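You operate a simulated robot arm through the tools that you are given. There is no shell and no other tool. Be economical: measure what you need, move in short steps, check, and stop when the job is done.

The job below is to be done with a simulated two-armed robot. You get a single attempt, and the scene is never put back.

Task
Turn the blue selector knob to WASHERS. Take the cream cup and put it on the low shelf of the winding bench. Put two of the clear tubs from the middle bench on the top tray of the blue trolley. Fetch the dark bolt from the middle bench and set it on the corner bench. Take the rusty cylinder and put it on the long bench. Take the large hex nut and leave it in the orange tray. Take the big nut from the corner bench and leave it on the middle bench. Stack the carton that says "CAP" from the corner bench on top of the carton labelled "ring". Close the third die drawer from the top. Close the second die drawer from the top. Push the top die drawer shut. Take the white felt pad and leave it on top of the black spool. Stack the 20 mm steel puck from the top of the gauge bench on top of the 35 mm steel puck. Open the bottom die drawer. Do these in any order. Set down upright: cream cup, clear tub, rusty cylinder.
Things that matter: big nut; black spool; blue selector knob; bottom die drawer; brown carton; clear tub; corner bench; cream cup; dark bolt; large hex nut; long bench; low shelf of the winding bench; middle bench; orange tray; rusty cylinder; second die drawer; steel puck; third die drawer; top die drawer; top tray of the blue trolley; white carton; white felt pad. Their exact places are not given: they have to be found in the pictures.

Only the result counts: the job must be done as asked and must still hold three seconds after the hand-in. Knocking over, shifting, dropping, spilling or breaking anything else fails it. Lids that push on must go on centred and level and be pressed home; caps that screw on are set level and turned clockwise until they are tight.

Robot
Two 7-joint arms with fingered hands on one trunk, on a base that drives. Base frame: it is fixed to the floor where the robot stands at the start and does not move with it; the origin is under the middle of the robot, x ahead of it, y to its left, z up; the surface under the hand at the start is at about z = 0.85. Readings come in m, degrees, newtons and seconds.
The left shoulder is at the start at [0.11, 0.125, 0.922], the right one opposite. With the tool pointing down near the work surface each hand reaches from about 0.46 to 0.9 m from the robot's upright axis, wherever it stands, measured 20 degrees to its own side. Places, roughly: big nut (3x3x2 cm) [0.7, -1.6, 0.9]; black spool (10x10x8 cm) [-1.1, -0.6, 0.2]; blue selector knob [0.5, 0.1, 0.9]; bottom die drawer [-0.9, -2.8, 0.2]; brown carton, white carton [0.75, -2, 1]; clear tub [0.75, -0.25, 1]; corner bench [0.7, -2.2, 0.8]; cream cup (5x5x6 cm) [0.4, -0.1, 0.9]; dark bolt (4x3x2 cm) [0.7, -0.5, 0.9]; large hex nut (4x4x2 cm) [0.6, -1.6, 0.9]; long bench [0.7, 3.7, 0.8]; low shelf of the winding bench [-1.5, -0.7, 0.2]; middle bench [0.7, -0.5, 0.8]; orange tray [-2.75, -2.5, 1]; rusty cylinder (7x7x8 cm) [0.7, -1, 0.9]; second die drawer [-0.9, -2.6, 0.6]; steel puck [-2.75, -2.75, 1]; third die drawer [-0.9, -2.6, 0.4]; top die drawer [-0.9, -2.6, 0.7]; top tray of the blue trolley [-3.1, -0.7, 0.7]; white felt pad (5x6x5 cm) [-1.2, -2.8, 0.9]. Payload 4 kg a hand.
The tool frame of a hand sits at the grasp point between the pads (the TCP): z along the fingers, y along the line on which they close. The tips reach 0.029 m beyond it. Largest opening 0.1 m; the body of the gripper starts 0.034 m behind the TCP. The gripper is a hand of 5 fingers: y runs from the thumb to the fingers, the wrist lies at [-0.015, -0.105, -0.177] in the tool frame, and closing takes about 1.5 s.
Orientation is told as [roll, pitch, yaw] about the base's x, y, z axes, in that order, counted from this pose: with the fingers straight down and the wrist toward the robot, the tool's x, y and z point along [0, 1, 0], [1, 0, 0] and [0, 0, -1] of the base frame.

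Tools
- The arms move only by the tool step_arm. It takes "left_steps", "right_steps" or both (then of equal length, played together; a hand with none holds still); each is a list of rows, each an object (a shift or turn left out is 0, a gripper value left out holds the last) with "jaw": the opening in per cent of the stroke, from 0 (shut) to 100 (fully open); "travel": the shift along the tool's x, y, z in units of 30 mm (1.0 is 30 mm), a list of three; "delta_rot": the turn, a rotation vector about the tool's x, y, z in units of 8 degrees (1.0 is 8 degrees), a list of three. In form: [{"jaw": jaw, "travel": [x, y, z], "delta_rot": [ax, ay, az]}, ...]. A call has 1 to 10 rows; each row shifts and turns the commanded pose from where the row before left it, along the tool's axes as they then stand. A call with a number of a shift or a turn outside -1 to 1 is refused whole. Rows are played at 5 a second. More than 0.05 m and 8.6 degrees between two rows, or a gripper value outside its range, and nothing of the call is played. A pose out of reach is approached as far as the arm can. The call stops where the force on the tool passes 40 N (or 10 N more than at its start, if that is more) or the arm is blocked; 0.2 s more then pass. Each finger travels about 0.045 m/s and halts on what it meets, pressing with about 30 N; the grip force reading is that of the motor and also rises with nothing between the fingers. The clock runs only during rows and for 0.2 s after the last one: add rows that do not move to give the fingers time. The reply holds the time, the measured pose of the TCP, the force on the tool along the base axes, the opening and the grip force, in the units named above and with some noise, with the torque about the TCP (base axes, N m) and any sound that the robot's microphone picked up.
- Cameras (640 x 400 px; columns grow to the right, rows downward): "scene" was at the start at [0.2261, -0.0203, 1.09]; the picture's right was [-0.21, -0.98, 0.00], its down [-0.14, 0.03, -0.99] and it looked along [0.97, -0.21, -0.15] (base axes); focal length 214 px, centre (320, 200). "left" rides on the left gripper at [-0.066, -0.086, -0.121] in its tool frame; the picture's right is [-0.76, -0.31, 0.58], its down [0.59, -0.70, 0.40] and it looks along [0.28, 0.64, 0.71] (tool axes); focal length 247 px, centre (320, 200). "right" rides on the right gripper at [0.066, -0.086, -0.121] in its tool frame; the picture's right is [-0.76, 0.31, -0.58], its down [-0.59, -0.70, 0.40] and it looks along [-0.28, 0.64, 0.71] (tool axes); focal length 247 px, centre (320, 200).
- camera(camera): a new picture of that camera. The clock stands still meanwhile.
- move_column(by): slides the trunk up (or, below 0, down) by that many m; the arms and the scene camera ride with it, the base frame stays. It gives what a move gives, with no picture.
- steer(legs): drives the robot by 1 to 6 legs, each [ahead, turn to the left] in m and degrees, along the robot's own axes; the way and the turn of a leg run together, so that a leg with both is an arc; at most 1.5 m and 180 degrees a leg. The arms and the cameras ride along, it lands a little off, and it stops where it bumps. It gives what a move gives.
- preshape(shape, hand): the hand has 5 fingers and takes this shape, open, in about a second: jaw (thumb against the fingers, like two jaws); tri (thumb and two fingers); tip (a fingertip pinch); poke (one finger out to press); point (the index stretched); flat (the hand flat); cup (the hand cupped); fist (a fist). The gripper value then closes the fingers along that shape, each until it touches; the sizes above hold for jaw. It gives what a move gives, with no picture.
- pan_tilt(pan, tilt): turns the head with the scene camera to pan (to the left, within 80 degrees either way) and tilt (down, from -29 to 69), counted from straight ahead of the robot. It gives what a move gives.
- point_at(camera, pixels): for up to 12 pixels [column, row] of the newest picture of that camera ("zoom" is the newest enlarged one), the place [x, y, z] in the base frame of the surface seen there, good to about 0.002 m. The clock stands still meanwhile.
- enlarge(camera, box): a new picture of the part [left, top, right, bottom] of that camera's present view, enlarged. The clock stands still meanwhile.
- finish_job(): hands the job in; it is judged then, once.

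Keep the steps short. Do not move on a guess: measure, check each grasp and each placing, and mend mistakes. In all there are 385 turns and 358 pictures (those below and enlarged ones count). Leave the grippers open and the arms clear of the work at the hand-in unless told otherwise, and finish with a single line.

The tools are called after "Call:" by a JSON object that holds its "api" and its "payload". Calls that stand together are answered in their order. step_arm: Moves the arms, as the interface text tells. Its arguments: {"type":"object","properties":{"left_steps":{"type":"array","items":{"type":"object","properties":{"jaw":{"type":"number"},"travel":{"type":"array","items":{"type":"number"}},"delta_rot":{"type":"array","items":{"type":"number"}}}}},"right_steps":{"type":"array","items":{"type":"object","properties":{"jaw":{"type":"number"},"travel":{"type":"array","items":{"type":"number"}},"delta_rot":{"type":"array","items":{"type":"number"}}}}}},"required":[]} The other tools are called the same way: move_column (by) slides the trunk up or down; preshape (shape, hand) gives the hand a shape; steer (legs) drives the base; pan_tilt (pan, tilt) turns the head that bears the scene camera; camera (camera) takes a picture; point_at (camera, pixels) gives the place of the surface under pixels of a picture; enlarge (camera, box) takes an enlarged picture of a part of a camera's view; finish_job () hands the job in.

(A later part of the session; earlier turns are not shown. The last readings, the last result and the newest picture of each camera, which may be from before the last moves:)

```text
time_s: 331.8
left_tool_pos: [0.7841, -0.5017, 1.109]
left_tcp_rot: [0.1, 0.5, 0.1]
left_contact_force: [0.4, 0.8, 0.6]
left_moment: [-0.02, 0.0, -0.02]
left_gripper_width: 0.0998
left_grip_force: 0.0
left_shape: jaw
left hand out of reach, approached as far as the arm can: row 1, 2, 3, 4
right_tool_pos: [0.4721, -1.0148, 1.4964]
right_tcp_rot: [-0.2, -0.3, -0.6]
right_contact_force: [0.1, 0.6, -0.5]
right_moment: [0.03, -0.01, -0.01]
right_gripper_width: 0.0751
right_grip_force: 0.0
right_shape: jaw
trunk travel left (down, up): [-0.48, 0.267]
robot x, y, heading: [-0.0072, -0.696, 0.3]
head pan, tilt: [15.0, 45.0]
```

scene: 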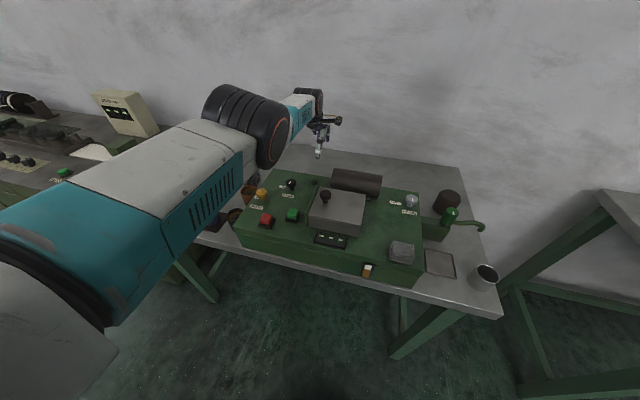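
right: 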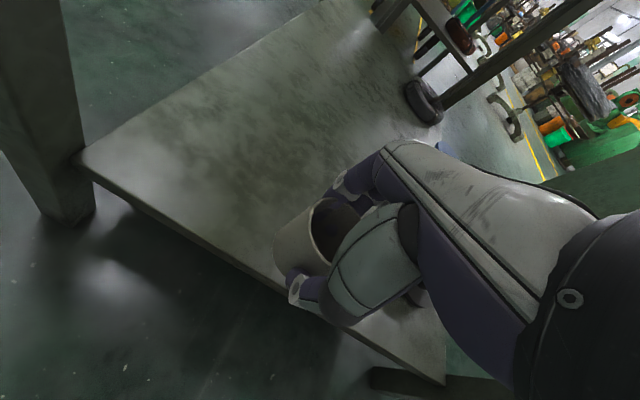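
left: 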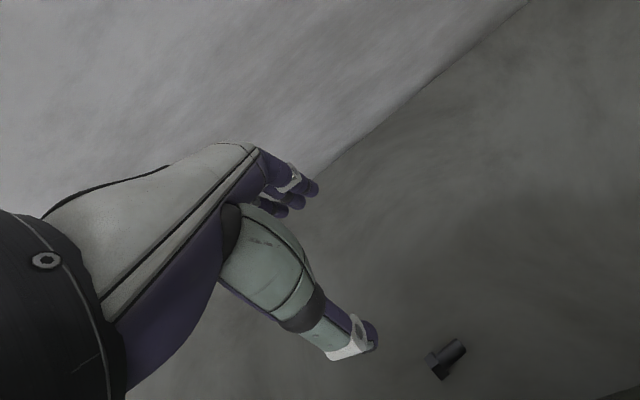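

Call:
{"api": "step_arm", "payload": {"left_steps": [{"travel": [0, -1, 0]}, {"travel": [0, -1, 0]}, {"travel": [0, -1, 0]}, {"travel": [0, -1, 0]}, {"travel": [0, -1, 0]}, {}]}}

```text
time_s: 333.2
left_tool_pos: [0.7842, -0.5022, 1.108]
left_tcp_rot: [0.1, 0.5, 0.0]
left_contact_force: [-0.3, -0.2, -0.3]
left_moment: [-0.01, -0.04, -0.01]
left_gripper_width: 0.0998
left_grip_force: 0.2
left_shape: jaw
left hand out of reach, approached as far as the arm can: row 1, 2, 3, 4, 5
right_tool_pos: [0.4716, -1.0141, 1.497]
right_tcp_rot: [-0.1, -0.4, -0.5]
right_contact_force: [-0.7, 0.7, 0.8]
right_moment: [0.05, -0.03, -0.02]
right_gripper_width: 0.0748
right_grip_force: 0.1
right_shape: jaw
trunk travel left (down, up): [-0.48, 0.267]
robot x, y, heading: [-0.0126, -0.7011, 0.5]
head pan, tilt: [15.0, 45.0]
```

Call:
{"api": "step_arm", "payload": {"left_steps": [{"travel": [1, 0, -1]}, {"travel": [1, 0, -1]}, {"travel": [1, 0, -1]}, {"travel": [1, 0, -1]}, {"travel": [0, 0, -1]}, {"travel": [0, 0, -1]}, {"travel": [0, 0, -1]}, {}]}}

Call:
{"api": "camera", "payload": {"camera": "scene"}}

```text
time_s: 335.0
left_tool_pos: [0.7405, -0.3894, 1.3091]
left_tcp_rot: [0.2, 0.4, 0.1]
left_contact_force: [-0.5, -0.2, -0.6]
left_moment: [0.02, 0.01, 0.04]
left_gripper_width: 0.0998
left_grip_force: 0.0
left_shape: jaw
left hand out of reach, approached as far as the arm can: row 2, 3, 4, 5, 6, 7
right_tool_pos: [0.473, -1.015, 1.4976]
right_tcp_rot: [-0.1, -0.3, -0.5]
right_contact_force: [0.2, 0.3, -0.2]
right_moment: [0.02, -0.04, -0.01]
right_gripper_width: 0.0747
right_grip_force: 0.0
right_shape: jaw
trunk travel left (down, up): [-0.48, 0.267]
robot x, y, heading: [-0.0084, -0.6974, 0.3]
head pan, tilt: [15.0, 45.0]
```

```text
237 pictures are left
```

scene: 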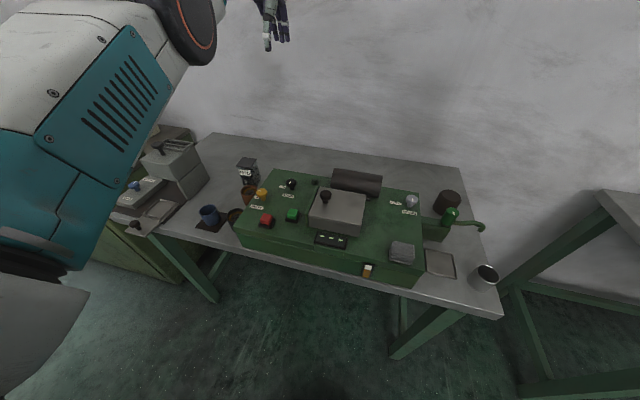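

The arm is stretched straight and does not bend back. I try a change of hand attitude to break the stretch.

Call:
{"api": "step_arm", "payload": {"left_steps": [{"delta_rot": [0, 0, -1]}, {"delta_rot": [0, 0, -1]}, {"delta_rot": [0, 0, -1]}, {"delta_rot": [-1, 0, 0]}, {"delta_rot": [-1, 0, 0]}, {"delta_rot": [-1, 0, 0]}, {}]}}

```text
time_s: 336.6
left_tool_pos: [0.7388, -0.3901, 1.3091]
left_tcp_rot: [0.3, -23.7, 24.0]
left_contact_force: [0.0, 0.0, -1.1]
left_moment: [-0.01, 0.01, -0.01]
left_gripper_width: 0.0999
left_grip_force: 0.1
left_shape: jaw
right_tool_pos: [0.4724, -1.0143, 1.496]
right_tcp_rot: [-0.2, -0.4, -0.5]
right_contact_force: [-0.3, -0.8, -0.4]
right_moment: [0.04, 0.0, 0.0]
right_gripper_width: 0.0745
right_grip_force: 0.0
right_shape: jaw
trunk travel left (down, up): [-0.48, 0.267]
robot x, y, heading: [-0.0091, -0.6963, 0.4]
head pan, tilt: [15.0, 45.0]
```

Call:
{"api": "step_arm", "payload": {"left_steps": [{"delta_rot": [1, 0, 0]}, {"delta_rot": [1, 0, 0]}, {"delta_rot": [1, 0, 0]}, {"travel": [0, -1, 0]}, {"travel": [0, -1, 0]}, {"travel": [0, -1, 0]}, {"delta_rot": [0, 0, 1]}, {"delta_rot": [0, 0, 1]}, {"delta_rot": [0, 0, 1]}, {}]}}

```text
time_s: 338.8
left_tool_pos: [0.6574, -0.4268, 1.3104]
left_tcp_rot: [0.2, 0.4, -0.1]
left_contact_force: [-0.6, -0.2, -0.1]
left_moment: [0.01, 0.01, 0.03]
left_gripper_width: 0.0997
left_grip_force: 0.0
left_shape: jaw
right_tool_pos: [0.4728, -1.0153, 1.4957]
right_tcp_rot: [-0.1, -0.4, -0.5]
right_contact_force: [0.6, -0.5, -0.2]
right_moment: [0.0, -0.02, 0.01]
right_gripper_width: 0.0749
right_grip_force: 0.1
right_shape: jaw
trunk travel left (down, up): [-0.48, 0.267]
robot x, y, heading: [-0.0094, -0.6968, 0.2]
head pan, tilt: [15.0, 45.0]
```

Freed. Now I move over the bolt within reach and descend.

Call:
{"api": "step_arm", "payload": {"left_steps": [{"travel": [-0.9, 0.6, 0.5]}, {"travel": [-0.9, 0.6, 0.5]}, {"travel": [-0.9, 0.62, 0.5]}, {"travel": [0, 0, 1]}, {"travel": [0, 0, 1]}, {"travel": [0, 0, 1]}, {"travel": [0, 0, 1]}, {"travel": [0, 0, 1]}, {"travel": [0, 0, 1]}, {"travel": [0, 0, 1]}]}}

Call:
{"api": "camera", "payload": {"camera": "left"}}

Call:
{"api": "camera", "payload": {"camera": "scene"}}

```text
time_s: 341.0
left_tool_pos: [0.7094, -0.5069, 1.0516]
left_tcp_rot: [0.0, 0.4, 0.0]
left_contact_force: [-0.2, 0.1, -0.7]
left_moment: [-0.01, 0.03, -0.02]
left_gripper_width: 0.0996
left_grip_force: 0.0
left_shape: jaw
right_tool_pos: [0.473, -1.015, 1.4965]
right_tcp_rot: [0.0, -0.4, -0.5]
right_contact_force: [0.2, 0.2, -0.2]
right_moment: [0.01, 0.01, -0.01]
right_gripper_width: 0.0747
right_grip_force: 0.0
right_shape: jaw
trunk travel left (down, up): [-0.48, 0.267]
robot x, y, heading: [-0.008, -0.6988, 0.1]
head pan, tilt: [15.0, 45.0]
```

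```text
236 pictures are left
```

left: 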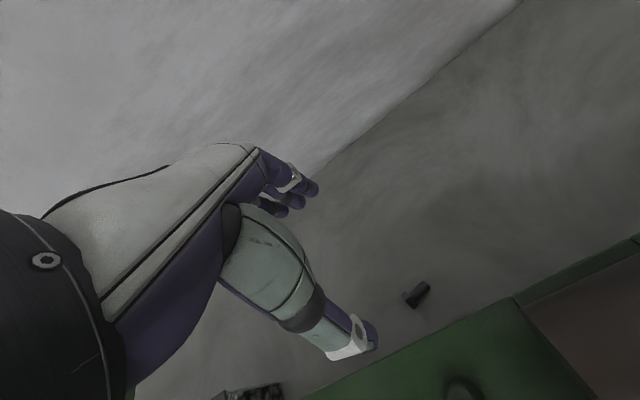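

```text
235 pictures are left
```

scene: 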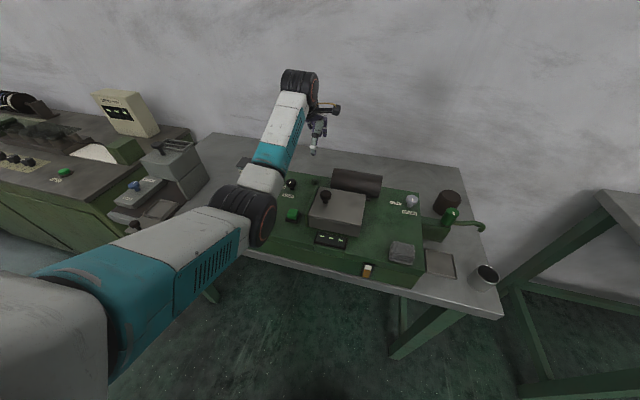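

Call:
{"api": "point_at", "payload": {"camera": "scene", "pixels": [[255, 215], [245, 240], [265, 180], [285, 140], [235, 200]]}}

Call:
{"api": "move_column", "payload": {"by": 0.1}}

Call:
{"api": "step_arm", "payload": {"left_steps": [{"travel": [0, 0, 1]}, {"travel": [0, 0, 1]}, {"travel": [0, 0, 1]}, {"travel": [0, 0, 1]}, {"travel": [0, 0, 1]}, {"travel": [0, 0, 1]}, {}]}}

Call:
{"api": "camera", "payload": {"camera": "left"}}

Call:
{"api": "camera", "payload": {"camera": "scene"}}

```text
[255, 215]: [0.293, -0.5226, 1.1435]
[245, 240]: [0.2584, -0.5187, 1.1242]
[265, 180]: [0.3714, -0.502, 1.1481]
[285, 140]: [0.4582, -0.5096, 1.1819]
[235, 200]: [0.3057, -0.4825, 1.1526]
```

```text
time_s: 342.4
left_tool_pos: [0.7109, -0.5081, 1.1538]
left_tcp_rot: [0.0, 0.4, 0.1]
left_contact_force: [0.1, 0.4, 0.7]
left_moment: [-0.01, 0.02, 0.03]
left_gripper_width: 0.1
left_grip_force: 0.0
left_shape: jaw
right_tool_pos: [0.473, -1.015, 1.5957]
right_tcp_rot: [-0.1, -0.3, -0.5]
right_contact_force: [-0.1, 0.7, 0.2]
right_moment: [-0.03, 0.04, 0.04]
right_gripper_width: 0.075
right_grip_force: 0.2
right_shape: jaw
trunk travel left (down, up): [-0.58, 0.167]
robot x, y, heading: [-0.0047, -0.6977, 0.5]
head pan, tilt: [15.0, 45.0]
```

```text
time_s: 344.0
left_tool_pos: [0.7093, -0.506, 0.9783]
left_tcp_rot: [0.1, -0.2, 0.2]
left_contact_force: [4.2, 0.2, 22.4]
left_moment: [-0.09, 1.37, 0.01]
left_gripper_width: 0.0998
left_grip_force: 0.1
left_shape: jaw
right_tool_pos: [0.4712, -1.0152, 1.5973]
right_tcp_rot: [0.0, -0.4, -0.5]
right_contact_force: [0.2, -0.1, -0.2]
right_moment: [0.01, -0.01, 0.01]
right_gripper_width: 0.0751
right_grip_force: 0.1
right_shape: jaw
trunk travel left (down, up): [-0.58, 0.167]
robot x, y, heading: [-0.0041, -0.6966, 0.3]
head pan, tilt: [15.0, 45.0]
```

```text
234 pictures are left
```

left: 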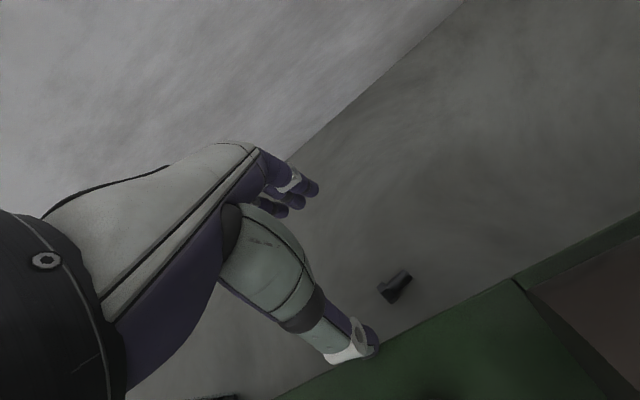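

```text
233 pictures are left
```

scene: 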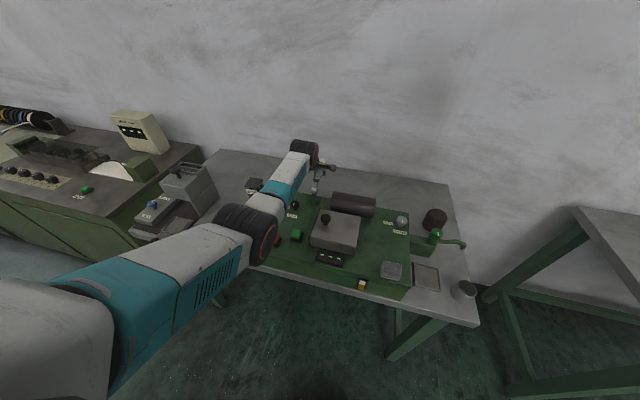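

The thumb tip touched the machine's top edge. I lift, shift 16 mm toward the wall and toward the bolt's shank, then go down again.

Call:
{"api": "step_arm", "payload": {"left_steps": [{"travel": [0, 0, -0.5]}, {"travel": [-0.5, 0.53, 0]}, {}, {"travel": [0, 0, 0.8]}, {}]}}

Call:
{"api": "camera", "payload": {"camera": "left"}}

```text
time_s: 345.2
left_tool_pos: [0.7253, -0.5218, 0.9619]
left_tcp_rot: [0.1, 0.3, 0.0]
left_contact_force: [-0.5, -0.1, 0.0]
left_moment: [-0.02, 0.02, 0.04]
left_gripper_width: 0.0998
left_grip_force: 0.1
left_shape: jaw
right_tool_pos: [0.4719, -1.0141, 1.5964]
right_tcp_rot: [-0.1, -0.5, -0.6]
right_contact_force: [0.3, 0.3, 0.1]
right_moment: [-0.01, 0.02, 0.0]
right_gripper_width: 0.0749
right_grip_force: 0.0
right_shape: jaw
trunk travel left (down, up): [-0.58, 0.167]
robot x, y, heading: [-0.0095, -0.6991, 0.2]
head pan, tilt: [15.0, 45.0]
```

```text
232 pictures are left
```

left: 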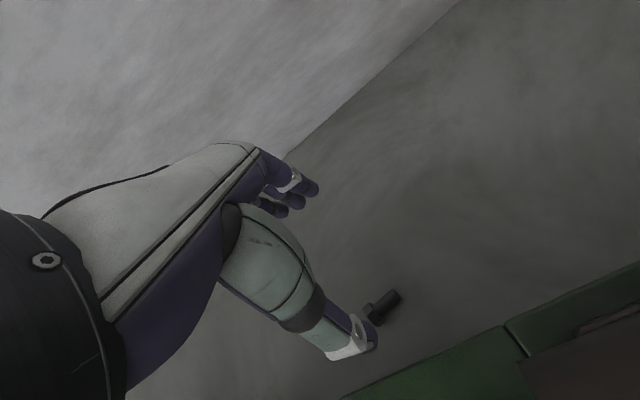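

Call:
{"api": "step_arm", "payload": {"left_steps": [{"travel": [0, 0, 0.9]}, {"travel": [0, 0, 0.8]}, {"travel": [0, 0, 0.5]}, {}]}}

Call:
{"api": "camera", "payload": {"camera": "left"}}

```text
time_s: 346.2
left_tool_pos: [0.7086, -0.5228, 0.9052]
left_tcp_rot: [0.2, 0.2, 0.2]
left_contact_force: [6.7, -1.0, 1.2]
left_moment: [0.04, 0.12, 0.03]
left_gripper_width: 0.0997
left_grip_force: 0.1
left_shape: jaw
left hand out of reach, approached as far as the arm can: row 1, 2, 3
right_tool_pos: [0.4727, -1.0152, 1.5961]
right_tcp_rot: [-0.1, -0.3, -0.5]
right_contact_force: [-1.2, -0.2, -0.3]
right_moment: [0.0, -0.04, 0.0]
right_gripper_width: 0.0749
right_grip_force: 0.0
right_shape: jaw
trunk travel left (down, up): [-0.58, 0.167]
robot x, y, heading: [-0.0074, -0.7004, 0.5]
head pan, tilt: [15.0, 45.0]
```

```text
231 pictures are left
```

left: 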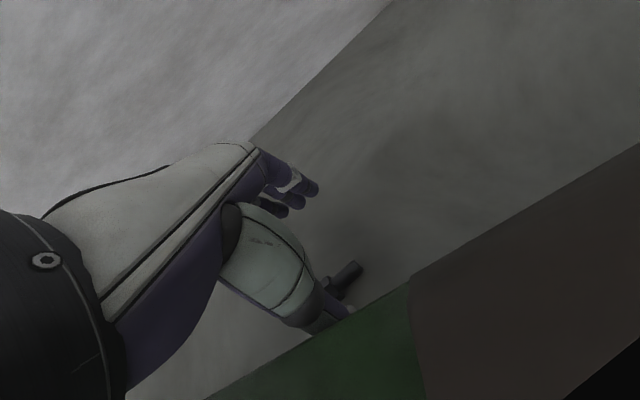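

Out of reach with the trunk this high. I lift 20 cm, lower the trunk 20 cm, and re-centre.

Call:
{"api": "step_arm", "payload": {"left_steps": [{"travel": [0, 0, -1]}, {"travel": [0, 0, -1]}, {"travel": [0, 0, -1]}, {"travel": [0, 0, -1]}, {"travel": [0, 0, -1]}, {"travel": [0, 0, -1]}, {"travel": [0, 0, -1]}]}}

Call:
{"api": "move_column", "payload": {"by": -0.2}}

Call:
{"api": "step_arm", "payload": {"left_steps": [{"travel": [0, 0, -0.5]}, {"travel": [0, 0.3, 0]}, {}]}}

```text
time_s: 347.8
left_tool_pos: [0.7088, -0.5222, 1.1182]
left_tcp_rot: [0.1, 0.2, 0.1]
left_contact_force: [0.4, -0.1, 1.2]
left_moment: [-0.02, 0.0, -0.02]
left_gripper_width: 0.0998
left_grip_force: 0.1
left_shape: jaw
right_tool_pos: [0.4715, -1.0153, 1.5957]
right_tcp_rot: [-0.1, -0.4, -0.6]
right_contact_force: [0.1, 0.1, -1.0]
right_moment: [0.01, 0.01, -0.02]
right_gripper_width: 0.0748
right_grip_force: 0.0
right_shape: jaw
trunk travel left (down, up): [-0.58, 0.167]
robot x, y, heading: [-0.0083, -0.7007, 0.3]
head pan, tilt: [15.0, 45.0]
```

```text
time_s: 349.3
left_tool_pos: [0.7136, -0.5234, 0.9777]
left_tcp_rot: [-0.1, -1.4, 0.1]
left_contact_force: [-2.3, 0.6, 11.3]
left_moment: [-0.03, 0.91, -0.03]
left_gripper_width: 0.0999
left_grip_force: 0.0
left_shape: jaw
right_tool_pos: [0.4734, -1.0146, 1.4426]
right_tcp_rot: [-0.2, -0.2, -0.4]
right_contact_force: [-0.3, -0.2, -0.1]
right_moment: [-0.02, 0.01, 0.02]
right_gripper_width: 0.0748
right_grip_force: 0.1
right_shape: jaw
trunk travel left (down, up): [-0.427, 0.32]
robot x, y, heading: [-0.0105, -0.6988, 0.4]
head pan, tilt: [15.0, 45.0]
stopped: the force on the tool passed its limit at 55 N (the readings are from after the stop); the commanded pose is now the measured one
```

```text
time_s: 350.1
left_tool_pos: [0.7223, -0.5223, 0.99]
left_tcp_rot: [0.0, -1.2, 0.1]
left_contact_force: [-0.5, 0.2, 0.2]
left_moment: [0.02, -0.01, -0.02]
left_gripper_width: 0.0999
left_grip_force: 0.0
left_shape: jaw
right_tool_pos: [0.4732, -1.0156, 1.4411]
right_tcp_rot: [0.0, -0.1, -0.4]
right_contact_force: [0.4, 0.7, -0.1]
right_moment: [-0.01, 0.0, 0.02]
right_gripper_width: 0.0749
right_grip_force: 0.1
right_shape: jaw
trunk travel left (down, up): [-0.427, 0.32]
robot x, y, heading: [-0.0066, -0.6995, 0.5]
head pan, tilt: [15.0, 45.0]
```

The thumb bumped the edge again because I had not shifted first; I'm now at x 0.722, clear. I level the hand, shift to 0.727, and descend by arm in small steps.

Call:
{"api": "step_arm", "payload": {"left_steps": [{"delta_rot": [0.15, 0, 0], "travel": [0, 0.17, 0]}, {"travel": [0, 0, 0.8]}, {"travel": [0, 0, 0.8]}, {"travel": [0, 0, 0.7]}, {}]}}

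Call:
{"api": "enlarge", "payload": {"camera": "left", "box": [220, 160, 540, 400]}}

```text
time_s: 351.3
left_tool_pos: [0.7282, -0.5228, 0.9209]
left_tcp_rot: [0.0, -0.2, 0.1]
left_contact_force: [-0.5, 0.4, -0.2]
left_moment: [0.0, 0.03, 0.03]
left_gripper_width: 0.1
left_grip_force: 0.1
left_shape: jaw
right_tool_pos: [0.474, -1.0148, 1.4421]
right_tcp_rot: [-0.1, -0.2, -0.5]
right_contact_force: [-0.1, 0.4, -0.1]
right_moment: [0.03, -0.02, 0.01]
right_gripper_width: 0.075
right_grip_force: 0.0
right_shape: jaw
trunk travel left (down, up): [-0.427, 0.32]
robot x, y, heading: [-0.0076, -0.6973, 0.1]
head pan, tilt: [15.0, 45.0]
```

```text
1.67 times, centred on (380, 280) of left
```

zoom: 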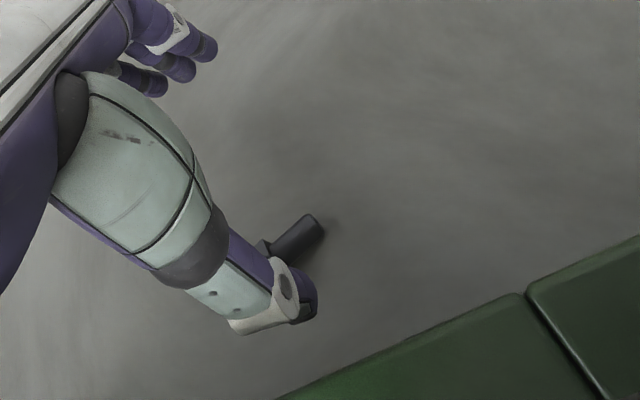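

Call:
{"api": "step_arm", "payload": {"left_steps": [{"travel": [0, 0, 0.6]}, {"travel": [0, 0, 0.5]}, {}]}}

Call:
{"api": "enlarge", "payload": {"camera": "left", "box": [220, 160, 540, 400]}}

```text
time_s: 352.1
left_tool_pos: [0.7271, -0.522, 0.8881]
left_tcp_rot: [0.0, -0.1, 0.1]
left_contact_force: [0.0, -0.7, -0.8]
left_moment: [-0.03, -0.01, -0.01]
left_gripper_width: 0.1002
left_grip_force: 0.1
left_shape: jaw
right_tool_pos: [0.4736, -1.0139, 1.442]
right_tcp_rot: [0.0, -0.2, -0.5]
right_contact_force: [0.2, 0.6, 0.2]
right_moment: [0.01, 0.01, -0.03]
right_gripper_width: 0.075
right_grip_force: 0.1
right_shape: jaw
trunk travel left (down, up): [-0.427, 0.32]
robot x, y, heading: [-0.0092, -0.6963, 0.3]
head pan, tilt: [15.0, 45.0]
```

```text
1.67 times, centred on (380, 280) of left
```

zoom: 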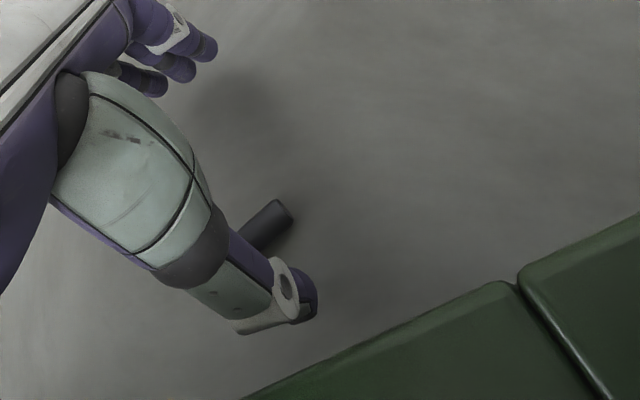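

The thumb is on the near side of the bolt. I go 5 mm lower and close.

Call:
{"api": "step_arm", "payload": {"left_steps": [{"travel": [0, 0, 0.17]}, {"jaw": 0}, {}, {}, {}, {}, {}, {}, {}, {}]}}

Call:
{"api": "camera", "payload": {"camera": "left"}}

```text
time_s: 354.3
left_tool_pos: [0.7291, -0.5227, 0.8841]
left_tcp_rot: [-0.2, 0.0, 0.0]
left_contact_force: [-0.6, 0.1, 0.2]
left_moment: [0.02, 0.01, 0.03]
left_gripper_width: 0.0
left_grip_force: 29.9
left_shape: jaw
right_tool_pos: [0.4743, -1.0144, 1.4415]
right_tcp_rot: [-0.1, -0.2, -0.5]
right_contact_force: [-0.4, 0.1, -1.6]
right_moment: [-0.01, -0.04, -0.03]
right_gripper_width: 0.0749
right_grip_force: 0.0
right_shape: jaw
trunk travel left (down, up): [-0.427, 0.32]
robot x, y, heading: [-0.004, -0.6989, 0.3]
head pan, tilt: [15.0, 45.0]
```

```text
228 pictures are left
```

left: 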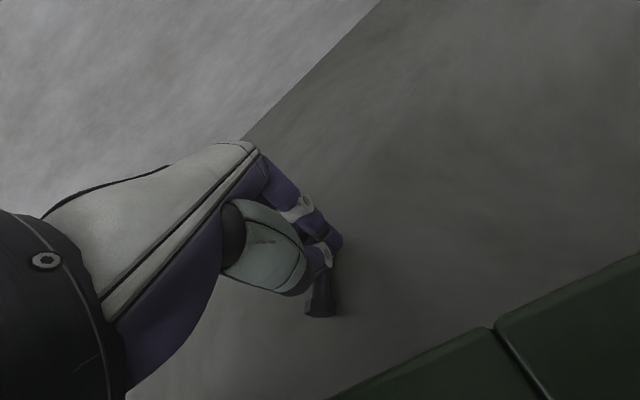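

Call:
{"api": "enlarge", "payload": {"camera": "left", "box": [270, 180, 390, 340]}}

```text
2.50 times, centred on (330, 260) of left
```

zoom: 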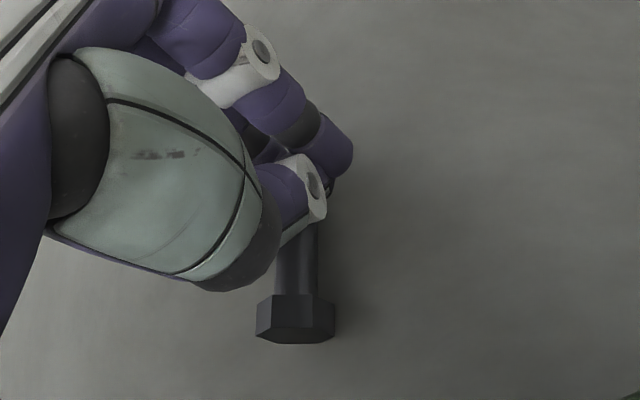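

The bolt swung round; its shank end may be pinched. I lift 2 cm and check.

Call:
{"api": "step_arm", "payload": {"left_steps": [{"travel": [0, 0, -0.4]}, {"travel": [0, 0, -0.4]}, {}]}}

Call:
{"api": "enlarge", "payload": {"camera": "left", "box": [270, 180, 430, 340]}}

Call:
{"api": "point_at", "payload": {"camera": "zoom", "pixels": [[230, 285], [255, 230], [230, 310], [262, 200]]}}

```text
time_s: 355.1
left_tool_pos: [0.7279, -0.5226, 0.909]
left_tcp_rot: [-0.1, 0.0, 0.1]
left_contact_force: [-0.9, -0.2, 0.1]
left_moment: [-0.01, 0.0, -0.01]
left_gripper_width: 0.0
left_grip_force: 30.1
left_shape: jaw
right_tool_pos: [0.4742, -1.0149, 1.4415]
right_tcp_rot: [-0.1, -0.2, -0.5]
right_contact_force: [-0.5, 0.2, -0.1]
right_moment: [0.0, 0.04, 0.01]
right_gripper_width: 0.0746
right_grip_force: 0.1
right_shape: jaw
trunk travel left (down, up): [-0.427, 0.32]
robot x, y, heading: [-0.0057, -0.7019, 0.5]
head pan, tilt: [15.0, 45.0]
```

```text
2.50 times, centred on (350, 260) of left
```

zoom: 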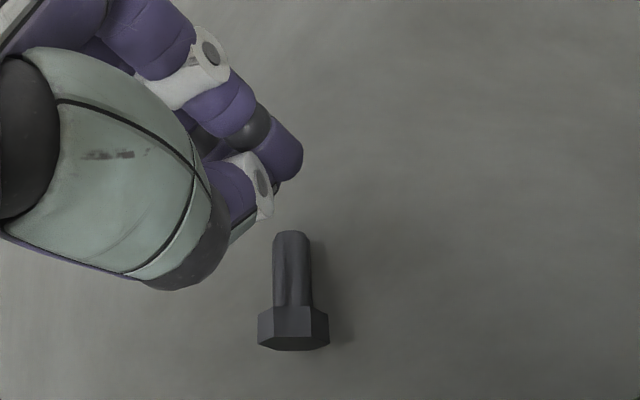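

```text
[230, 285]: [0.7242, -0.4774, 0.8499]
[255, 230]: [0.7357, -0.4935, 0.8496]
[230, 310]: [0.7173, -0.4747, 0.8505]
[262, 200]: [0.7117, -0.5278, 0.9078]
```

Call:
{"api": "point_at", "payload": {"camera": "zoom", "pixels": [[293, 320], [292, 270], [291, 238], [265, 325], [322, 325], [293, 340]]}}

Call:
{"api": "step_arm", "payload": {"left_steps": [{"travel": [0, 0, -1], "jaw": 60}, {"travel": [0, 0, -1]}, {}, {}]}}

Call:
{"api": "enlarge", "payload": {"camera": "left", "box": [320, 220, 480, 340]}}

```text
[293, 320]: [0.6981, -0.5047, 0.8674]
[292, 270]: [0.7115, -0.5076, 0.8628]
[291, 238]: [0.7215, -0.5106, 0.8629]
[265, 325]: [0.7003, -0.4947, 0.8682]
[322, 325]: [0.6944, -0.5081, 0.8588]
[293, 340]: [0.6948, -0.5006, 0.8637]
```

```text
time_s: 356.1
left_tool_pos: [0.7269, -0.5217, 0.9689]
left_tcp_rot: [0.0, 0.0, 0.1]
left_contact_force: [-0.5, 0.6, 0.6]
left_moment: [0.02, 0.0, 0.01]
left_gripper_width: 0.0602
left_grip_force: 0.0
left_shape: jaw
right_tool_pos: [0.4736, -1.0147, 1.443]
right_tcp_rot: [-0.1, -0.3, -0.5]
right_contact_force: [0.3, -0.3, -0.4]
right_moment: [0.01, 0.0, -0.02]
right_gripper_width: 0.0747
right_grip_force: 0.1
right_shape: jaw
trunk travel left (down, up): [-0.427, 0.32]
robot x, y, heading: [-0.0089, -0.6986, 0.6]
head pan, tilt: [15.0, 45.0]
```

```text
3.33 times, centred on (400, 280) of left
```

zoom: 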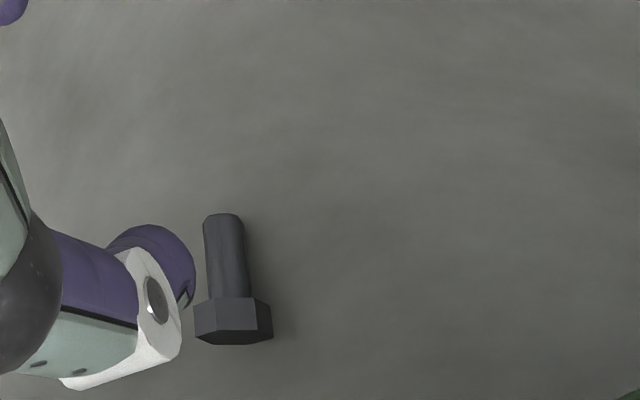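

The bolt now points along x: head (0.698, −0.503), tip (0.724, −0.511). I'll grip it lengthwise with yaw −15° at (0.711, −0.507).

Call:
{"api": "step_arm", "payload": {"left_steps": [{"travel": [0.5, -0.53, 0], "jaw": 75}, {"delta_rot": [0, 0, 0.94]}, {"delta_rot": [0, 0, 0.93]}, {"travel": [0, 0, 1]}, {"travel": [0, 0, 0.6]}, {}]}}

Call:
{"api": "enlarge", "payload": {"camera": "left", "box": [240, 160, 480, 340]}}

```text
time_s: 357.5
left_tool_pos: [0.7133, -0.5073, 0.9194]
left_tcp_rot: [-0.1, -0.2, -14.9]
left_contact_force: [0.4, 0.5, 0.7]
left_moment: [0.02, 0.04, -0.01]
left_gripper_width: 0.0748
left_grip_force: 0.1
left_shape: jaw
right_tool_pos: [0.4754, -1.0157, 1.4423]
right_tcp_rot: [-0.1, -0.2, -0.4]
right_contact_force: [-0.8, -0.1, -0.7]
right_moment: [-0.02, 0.0, 0.02]
right_gripper_width: 0.0745
right_grip_force: 0.1
right_shape: jaw
trunk travel left (down, up): [-0.427, 0.32]
robot x, y, heading: [-0.0094, -0.7009, 0.5]
head pan, tilt: [15.0, 45.0]
```

```text
2.22 times, centred on (360, 250) of left
```

zoom: 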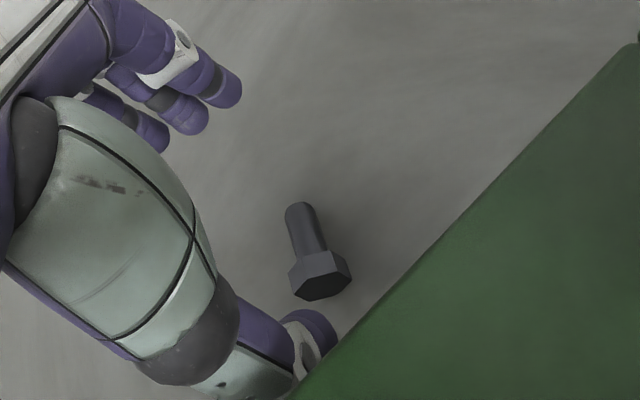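

Call:
{"api": "point_at", "payload": {"camera": "zoom", "pixels": [[320, 262], [308, 230], [299, 208], [296, 270], [345, 262], [322, 290]]}}

```text
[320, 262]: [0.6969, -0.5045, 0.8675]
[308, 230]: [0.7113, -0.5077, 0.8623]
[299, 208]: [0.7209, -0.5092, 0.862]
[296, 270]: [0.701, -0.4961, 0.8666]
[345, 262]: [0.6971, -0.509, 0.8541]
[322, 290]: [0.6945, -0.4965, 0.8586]
```

The bolt sits centred under the hand (the zoom is wider than the box asked). I descend and close lengthwise.

Call:
{"api": "step_arm", "payload": {"left_steps": [{"travel": [0, 0, 0.7]}, {"travel": [0, -0.1, 0.55]}, {}]}}

Call:
{"api": "step_arm", "payload": {"left_steps": [{"jaw": 0}, {}, {}, {}, {}, {}, {}]}}

Call:
{"api": "enlarge", "payload": {"camera": "left", "box": [250, 180, 410, 340]}}

```text
time_s: 358.3
left_tool_pos: [0.7103, -0.5063, 0.8844]
left_tcp_rot: [-0.1, -0.3, -14.7]
left_contact_force: [3.3, 5.3, 11.2]
left_moment: [-1.18, 1.54, -0.43]
left_gripper_width: 0.0747
left_grip_force: 0.1
left_shape: jaw
right_tool_pos: [0.4738, -1.014, 1.4429]
right_tcp_rot: [-0.1, -0.2, -0.5]
right_contact_force: [-0.8, 0.1, 0.3]
right_moment: [0.02, 0.0, 0.02]
right_gripper_width: 0.0747
right_grip_force: 0.1
right_shape: jaw
trunk travel left (down, up): [-0.427, 0.32]
robot x, y, heading: [-0.0143, -0.695, 0.3]
head pan, tilt: [15.0, 45.0]
```

```text
time_s: 359.9
left_tool_pos: [0.7089, -0.5058, 0.8836]
left_tcp_rot: [-0.1, -0.3, -14.8]
left_contact_force: [4.6, 10.6, 20.3]
left_moment: [-1.46, 1.01, -0.75]
left_gripper_width: 0.0226
left_grip_force: 30.2
left_shape: jaw
right_tool_pos: [0.4728, -1.0147, 1.4439]
right_tcp_rot: [-0.1, -0.3, -0.5]
right_contact_force: [-0.7, 0.7, -0.2]
right_moment: [0.01, 0.0, 0.0]
right_gripper_width: 0.075
right_grip_force: 0.1
right_shape: jaw
trunk travel left (down, up): [-0.427, 0.32]
robot x, y, heading: [-0.0032, -0.6971, 0.5]
head pan, tilt: [15.0, 45.0]
```

```text
2.50 times, centred on (330, 260) of left
```

zoom: 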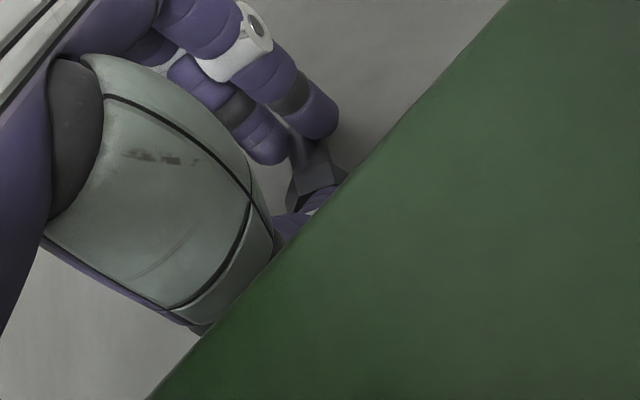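

It closed at 23 mm on the bolt, with the hand's side resting against the machine edge. I lift gently.

Call:
{"api": "step_arm", "payload": {"left_steps": [{"travel": [0, 0, -0.3]}, {"travel": [0, 0, -0.5]}, {"travel": [0, 0, -1]}, {"travel": [0, 0, -1]}, {}]}}

Call:
{"api": "enlarge", "payload": {"camera": "left", "box": [250, 180, 410, 340]}}

```text
time_s: 361.1
left_tool_pos: [0.7081, -0.5053, 0.968]
left_tcp_rot: [-0.1, 0.0, -14.9]
left_contact_force: [0.2, -0.6, -0.4]
left_moment: [0.02, 0.01, -0.01]
left_gripper_width: 0.0227
left_grip_force: 30.1
left_shape: jaw
right_tool_pos: [0.4741, -1.014, 1.442]
right_tcp_rot: [-0.1, -0.2, -0.5]
right_contact_force: [0.2, 0.4, 0.6]
right_moment: [-0.02, 0.02, 0.04]
right_gripper_width: 0.0749
right_grip_force: 0.2
right_shape: jaw
trunk travel left (down, up): [-0.427, 0.32]
robot x, y, heading: [-0.0097, -0.6975, 0.5]
head pan, tilt: [15.0, 45.0]
```

```text
2.50 times, centred on (330, 260) of left
```

zoom: 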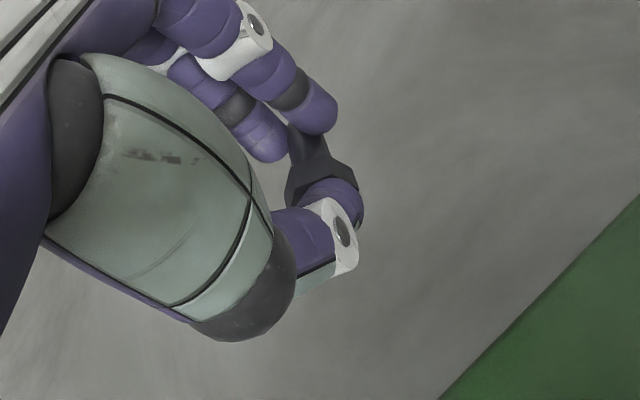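

The bolt is held. I raise the left hand and next measure the rusty cylinder for the right hand.

Call:
{"api": "step_arm", "payload": {"left_steps": [{"travel": [0, 0, -1]}, {"travel": [0, 0, -1]}, {"travel": [0, 0, -1]}, {"travel": [0, 0, -1]}, {"travel": [0, -1, -1]}, {"travel": [0, -1, -1]}, {"travel": [0, -1, -1]}, {"travel": [0, -1, 0]}, {"travel": [0, -1, 0]}, {"travel": [0, -1, 0]}]}}

Call:
{"api": "pan_tilt", "payload": {"pan": -20, "tilt": 45}}

Call:
{"api": "enlarge", "payload": {"camera": "scene", "box": [260, 120, 420, 230]}}

```text
time_s: 363.3
left_tool_pos: [0.534, -0.4612, 1.1744]
left_tcp_rot: [-0.2, 0.0, -14.9]
left_contact_force: [0.2, -0.8, -1.1]
left_moment: [0.01, 0.07, 0.0]
left_gripper_width: 0.0213
left_grip_force: 30.0
left_shape: jaw
right_tool_pos: [0.4742, -1.0142, 1.4424]
right_tcp_rot: [-0.1, -0.2, -0.5]
right_contact_force: [0.1, -0.4, 0.2]
right_moment: [0.04, -0.01, 0.03]
right_gripper_width: 0.0747
right_grip_force: 0.1
right_shape: jaw
trunk travel left (down, up): [-0.427, 0.32]
robot x, y, heading: [-0.0059, -0.7009, 0.5]
head pan, tilt: [15.0, 45.0]
```

```text
time_s: 364.3
left_tool_pos: [0.5335, -0.4609, 1.1746]
left_tcp_rot: [0.0, -0.1, -14.8]
left_contact_force: [-0.5, 0.3, -0.4]
left_moment: [0.03, 0.06, 0.0]
left_gripper_width: 0.0213
left_grip_force: 30.2
left_shape: jaw
right_tool_pos: [0.4742, -1.0144, 1.4413]
right_tcp_rot: [-0.1, -0.3, -0.6]
right_contact_force: [0.0, 0.1, -0.9]
right_moment: [0.0, 0.0, 0.01]
right_gripper_width: 0.075
right_grip_force: 0.1
right_shape: jaw
trunk travel left (down, up): [-0.427, 0.32]
robot x, y, heading: [-0.0089, -0.7017, 0.5]
head pan, tilt: [-20.0, 45.0]
```

```text
3.64 times, centred on (340, 175) of scene
```

zoom: 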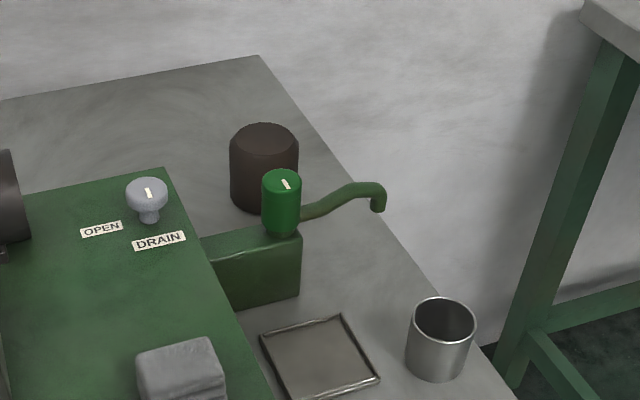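

Call:
{"api": "point_at", "payload": {"camera": "zoom", "pixels": [[235, 140], [294, 142], [262, 127], [263, 152], [245, 195], [280, 175], [283, 235], [325, 205], [375, 190], [262, 140], [235, 180]]}}

```text
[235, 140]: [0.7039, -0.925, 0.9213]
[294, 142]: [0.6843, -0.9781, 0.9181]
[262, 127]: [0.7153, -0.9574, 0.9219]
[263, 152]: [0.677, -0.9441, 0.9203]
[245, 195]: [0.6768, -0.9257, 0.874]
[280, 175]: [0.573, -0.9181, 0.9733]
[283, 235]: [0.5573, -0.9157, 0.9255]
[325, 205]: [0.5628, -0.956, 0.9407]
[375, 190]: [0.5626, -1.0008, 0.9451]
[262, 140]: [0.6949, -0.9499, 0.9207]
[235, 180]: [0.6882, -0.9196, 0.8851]
```

The cylinder's centre is ≈ (0.698, −0.951), top z 0.921, about 6.2 cm wide. I bring the right hand (open) above it.

Call:
{"api": "step_arm", "payload": {"right_steps": [{"travel": [0, 0, 1], "jaw": 100}, {"travel": [0, 0, 1]}, {"travel": [0, 0.5, 1]}, {"travel": [0, 1, 1]}, {"travel": [0, 1, 1]}, {"travel": [0, 1, 1]}, {"travel": [0, 1, 1]}, {"travel": [0.7, 1, 1]}, {"travel": [0.7, 1, 0.5]}, {"travel": [0.7, 0.97, 0.5]}]}}

Call:
{"api": "camera", "payload": {"camera": "right"}}

Call:
{"api": "camera", "payload": {"camera": "scene"}}

```text
time_s: 366.5
left_tool_pos: [0.537, -0.4586, 1.1738]
left_tcp_rot: [0.0, 0.1, -14.8]
left_contact_force: [0.4, -0.1, 0.4]
left_moment: [-0.01, -0.01, 0.01]
left_gripper_width: 0.0214
left_grip_force: 30.1
left_shape: jaw
right_tool_pos: [0.7026, -0.9518, 1.1698]
right_tcp_rot: [-0.1, -0.2, -0.4]
right_contact_force: [0.3, 0.3, -0.3]
right_moment: [-0.01, 0.04, -0.01]
right_gripper_width: 0.0999
right_grip_force: 0.2
right_shape: jaw
trunk travel left (down, up): [-0.427, 0.32]
robot x, y, heading: [-0.0081, -0.6968, 0.5]
head pan, tilt: [-20.0, 45.0]
```

```text
220 pictures are left
```

right: 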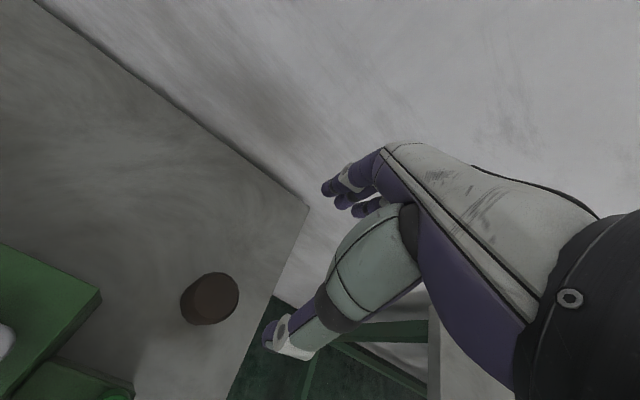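

```text
219 pictures are left
```

scene: 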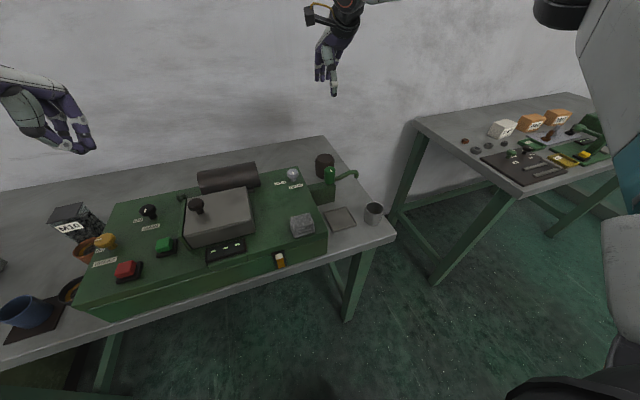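

Call:
{"api": "enlarge", "payload": {"camera": "right", "box": [165, 255, 265, 340]}}

```text
4.71 times, centred on (215, 298) of right
```

zoom: 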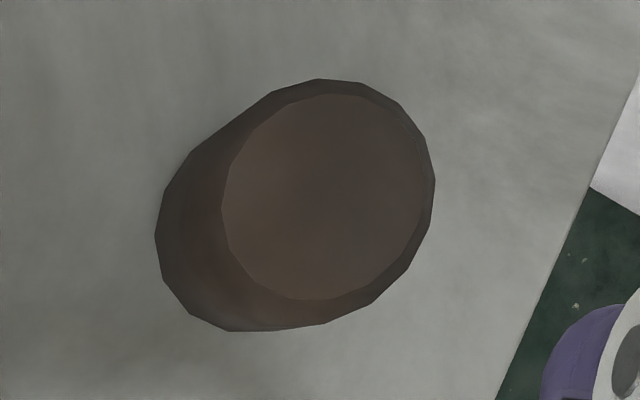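

Call:
{"api": "point_at", "payload": {"camera": "zoom", "pixels": [[228, 205], [418, 180], [330, 98], [315, 295], [322, 196], [165, 230], [225, 325]]}}

```text
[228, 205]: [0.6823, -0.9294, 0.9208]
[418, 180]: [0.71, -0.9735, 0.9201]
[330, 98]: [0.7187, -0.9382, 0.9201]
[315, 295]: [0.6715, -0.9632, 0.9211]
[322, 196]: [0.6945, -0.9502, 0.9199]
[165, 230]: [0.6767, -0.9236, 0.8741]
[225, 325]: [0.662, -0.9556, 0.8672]
```

Centre (0.6955, −0.951). I correct and descend.

Call:
{"api": "step_arm", "payload": {"right_steps": [{"travel": [0, -0.23, 1]}, {"travel": [0, 0, 1]}, {"travel": [0, 0, 1]}, {"travel": [0, 0, 1]}, {"travel": [0, 0, 1]}, {"travel": [0, 0, 1]}, {"travel": [0, 0, 1]}, {}]}}

Call:
{"api": "camera", "payload": {"camera": "right"}}

Call:
{"api": "enlarge", "payload": {"camera": "scene", "box": [260, 90, 420, 240]}}

```text
time_s: 368.3
left_tool_pos: [0.5338, -0.4611, 1.1758]
left_tcp_rot: [-0.1, -0.1, -14.8]
left_contact_force: [0.3, -0.4, -0.2]
left_moment: [-0.02, -0.01, 0.01]
left_gripper_width: 0.0213
left_grip_force: 29.9
left_shape: jaw
right_tool_pos: [0.6759, -0.9592, 0.9714]
right_tcp_rot: [0.0, -0.3, -0.4]
right_contact_force: [-0.4, -0.2, 0.1]
right_moment: [-0.04, -0.02, -0.01]
right_gripper_width: 0.0995
right_grip_force: 0.1
right_shape: jaw
right hand out of reach, approached as far as the arm can: row 6, 7
trunk travel left (down, up): [-0.427, 0.32]
robot x, y, heading: [-0.0083, -0.7008, 0.5]
head pan, tilt: [-20.0, 45.0]
```

```text
217 pictures are left
```

right: 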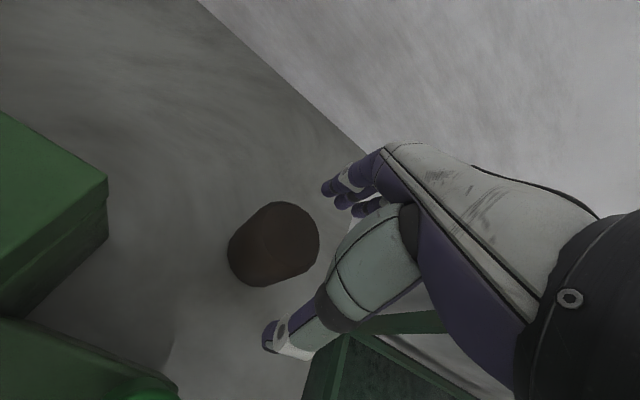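

```text
2.67 times, centred on (340, 165) of scene
```

zoom: 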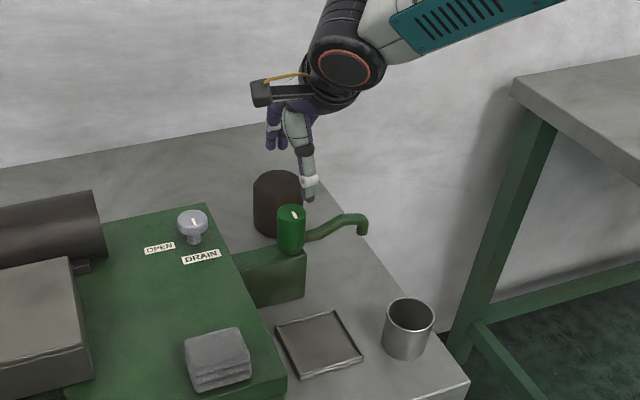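

Reach again short with the trunk high. I lift both hands and lower the trunk by 0.2.

Call:
{"api": "step_arm", "payload": {"left_steps": [{"travel": [0, 0, -1]}, {"travel": [0, 0, -1]}, {"travel": [0, 0, -1]}, {"travel": [0, 0, -1]}, {"travel": [0, 0, -1]}, {"travel": [0, 0, -1]}], "right_steps": [{"travel": [0, 0, -1]}, {"travel": [0, 0, -1]}, {"travel": [0, 0, -1]}, {"travel": [0, 0, -1]}, {"travel": [0, 0, -1]}, {"travel": [0, 0, -1]}]}}

Call:
{"api": "move_column", "payload": {"by": -0.2}}

```text
time_s: 369.7
left_tool_pos: [0.535, -0.4613, 1.3569]
left_tcp_rot: [-0.1, -0.2, -14.8]
left_contact_force: [-0.3, -0.4, 0.3]
left_moment: [0.0, -0.05, 0.02]
left_gripper_width: 0.0214
left_grip_force: 29.8
left_shape: jaw
right_tool_pos: [0.6786, -0.9595, 1.1533]
right_tcp_rot: [-0.1, -0.2, -0.5]
right_contact_force: [-0.6, 0.2, -0.6]
right_moment: [-0.02, -0.01, 0.01]
right_gripper_width: 0.0997
right_grip_force: 0.1
right_shape: jaw
trunk travel left (down, up): [-0.427, 0.32]
robot x, y, heading: [-0.0089, -0.6965, 0.2]
head pan, tilt: [-20.0, 45.0]
```

```text
time_s: 371.9
left_tool_pos: [0.5339, -0.4609, 1.1562]
left_tcp_rot: [-0.1, -0.2, -14.9]
left_contact_force: [0.1, -0.2, 0.5]
left_moment: [0.02, 0.02, -0.03]
left_gripper_width: 0.0213
left_grip_force: 30.2
left_shape: jaw
right_tool_pos: [0.6759, -0.9603, 0.9521]
right_tcp_rot: [0.0, -0.3, -0.5]
right_contact_force: [0.4, 0.1, -0.1]
right_moment: [0.0, 0.02, 0.01]
right_gripper_width: 0.0997
right_grip_force: 0.1
right_shape: jaw
trunk travel left (down, up): [-0.227, 0.52]
robot x, y, heading: [-0.0086, -0.6974, 0.3]
head pan, tilt: [-20.0, 45.0]
```

Call:
{"api": "step_arm", "payload": {"right_steps": [{"travel": [0.31, 0.65, -0.1]}, {}]}}

Call:
{"api": "camera", "payload": {"camera": "right"}}

```text
time_s: 372.5
left_tool_pos: [0.5351, -0.4608, 1.1568]
left_tcp_rot: [-0.1, -0.1, -14.9]
left_contact_force: [0.1, 0.0, 0.0]
left_moment: [0.03, -0.03, 0.0]
left_gripper_width: 0.0214
left_grip_force: 29.6
left_shape: jaw
right_tool_pos: [0.6968, -0.9515, 0.9558]
right_tcp_rot: [-0.1, -0.2, -0.5]
right_contact_force: [0.5, 0.1, 0.5]
right_moment: [-0.04, 0.02, -0.01]
right_gripper_width: 0.0998
right_grip_force: 0.0
right_shape: jaw
trunk travel left (down, up): [-0.227, 0.52]
robot x, y, heading: [-0.0098, -0.6972, 0.2]
head pan, tilt: [-20.0, 45.0]
```

```text
215 pictures are left
```

right: 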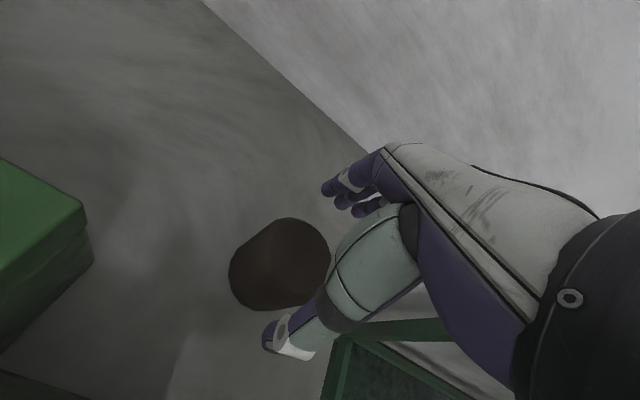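

Call:
{"api": "step_arm", "payload": {"right_steps": [{"travel": [0, 0, 0.7]}, {"travel": [0, 0, 0.7]}, {"travel": [0, 0, 0.65]}, {}]}}

Call:
{"api": "camera", "payload": {"camera": "right"}}

Call:
{"api": "enlarge", "payload": {"camera": "scene", "box": [260, 90, 420, 240]}}

```text
time_s: 373.5
left_tool_pos: [0.5332, -0.4621, 1.1562]
left_tcp_rot: [-0.1, -0.1, -14.8]
left_contact_force: [-0.8, -0.3, 1.2]
left_moment: [0.04, 0.01, 0.03]
left_gripper_width: 0.0215
left_grip_force: 29.5
left_shape: jaw
right_tool_pos: [0.6978, -0.9513, 0.8924]
right_tcp_rot: [-0.1, -0.2, -0.4]
right_contact_force: [-0.3, -0.8, 0.6]
right_moment: [0.02, 0.0, -0.03]
right_gripper_width: 0.0997
right_grip_force: 0.0
right_shape: jaw
trunk travel left (down, up): [-0.227, 0.52]
robot x, y, heading: [-0.0066, -0.7002, 0.2]
head pan, tilt: [-20.0, 45.0]
```

```text
214 pictures are left
```

right: 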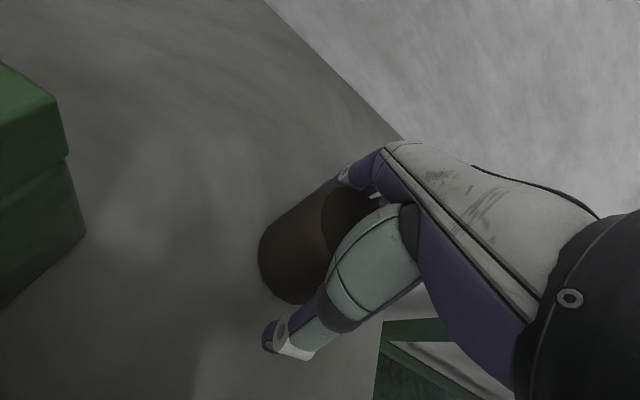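

```text
2.67 times, centred on (340, 165) of scene
```

zoom: 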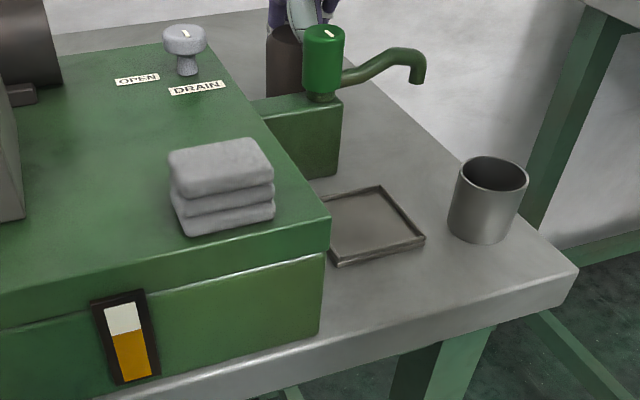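

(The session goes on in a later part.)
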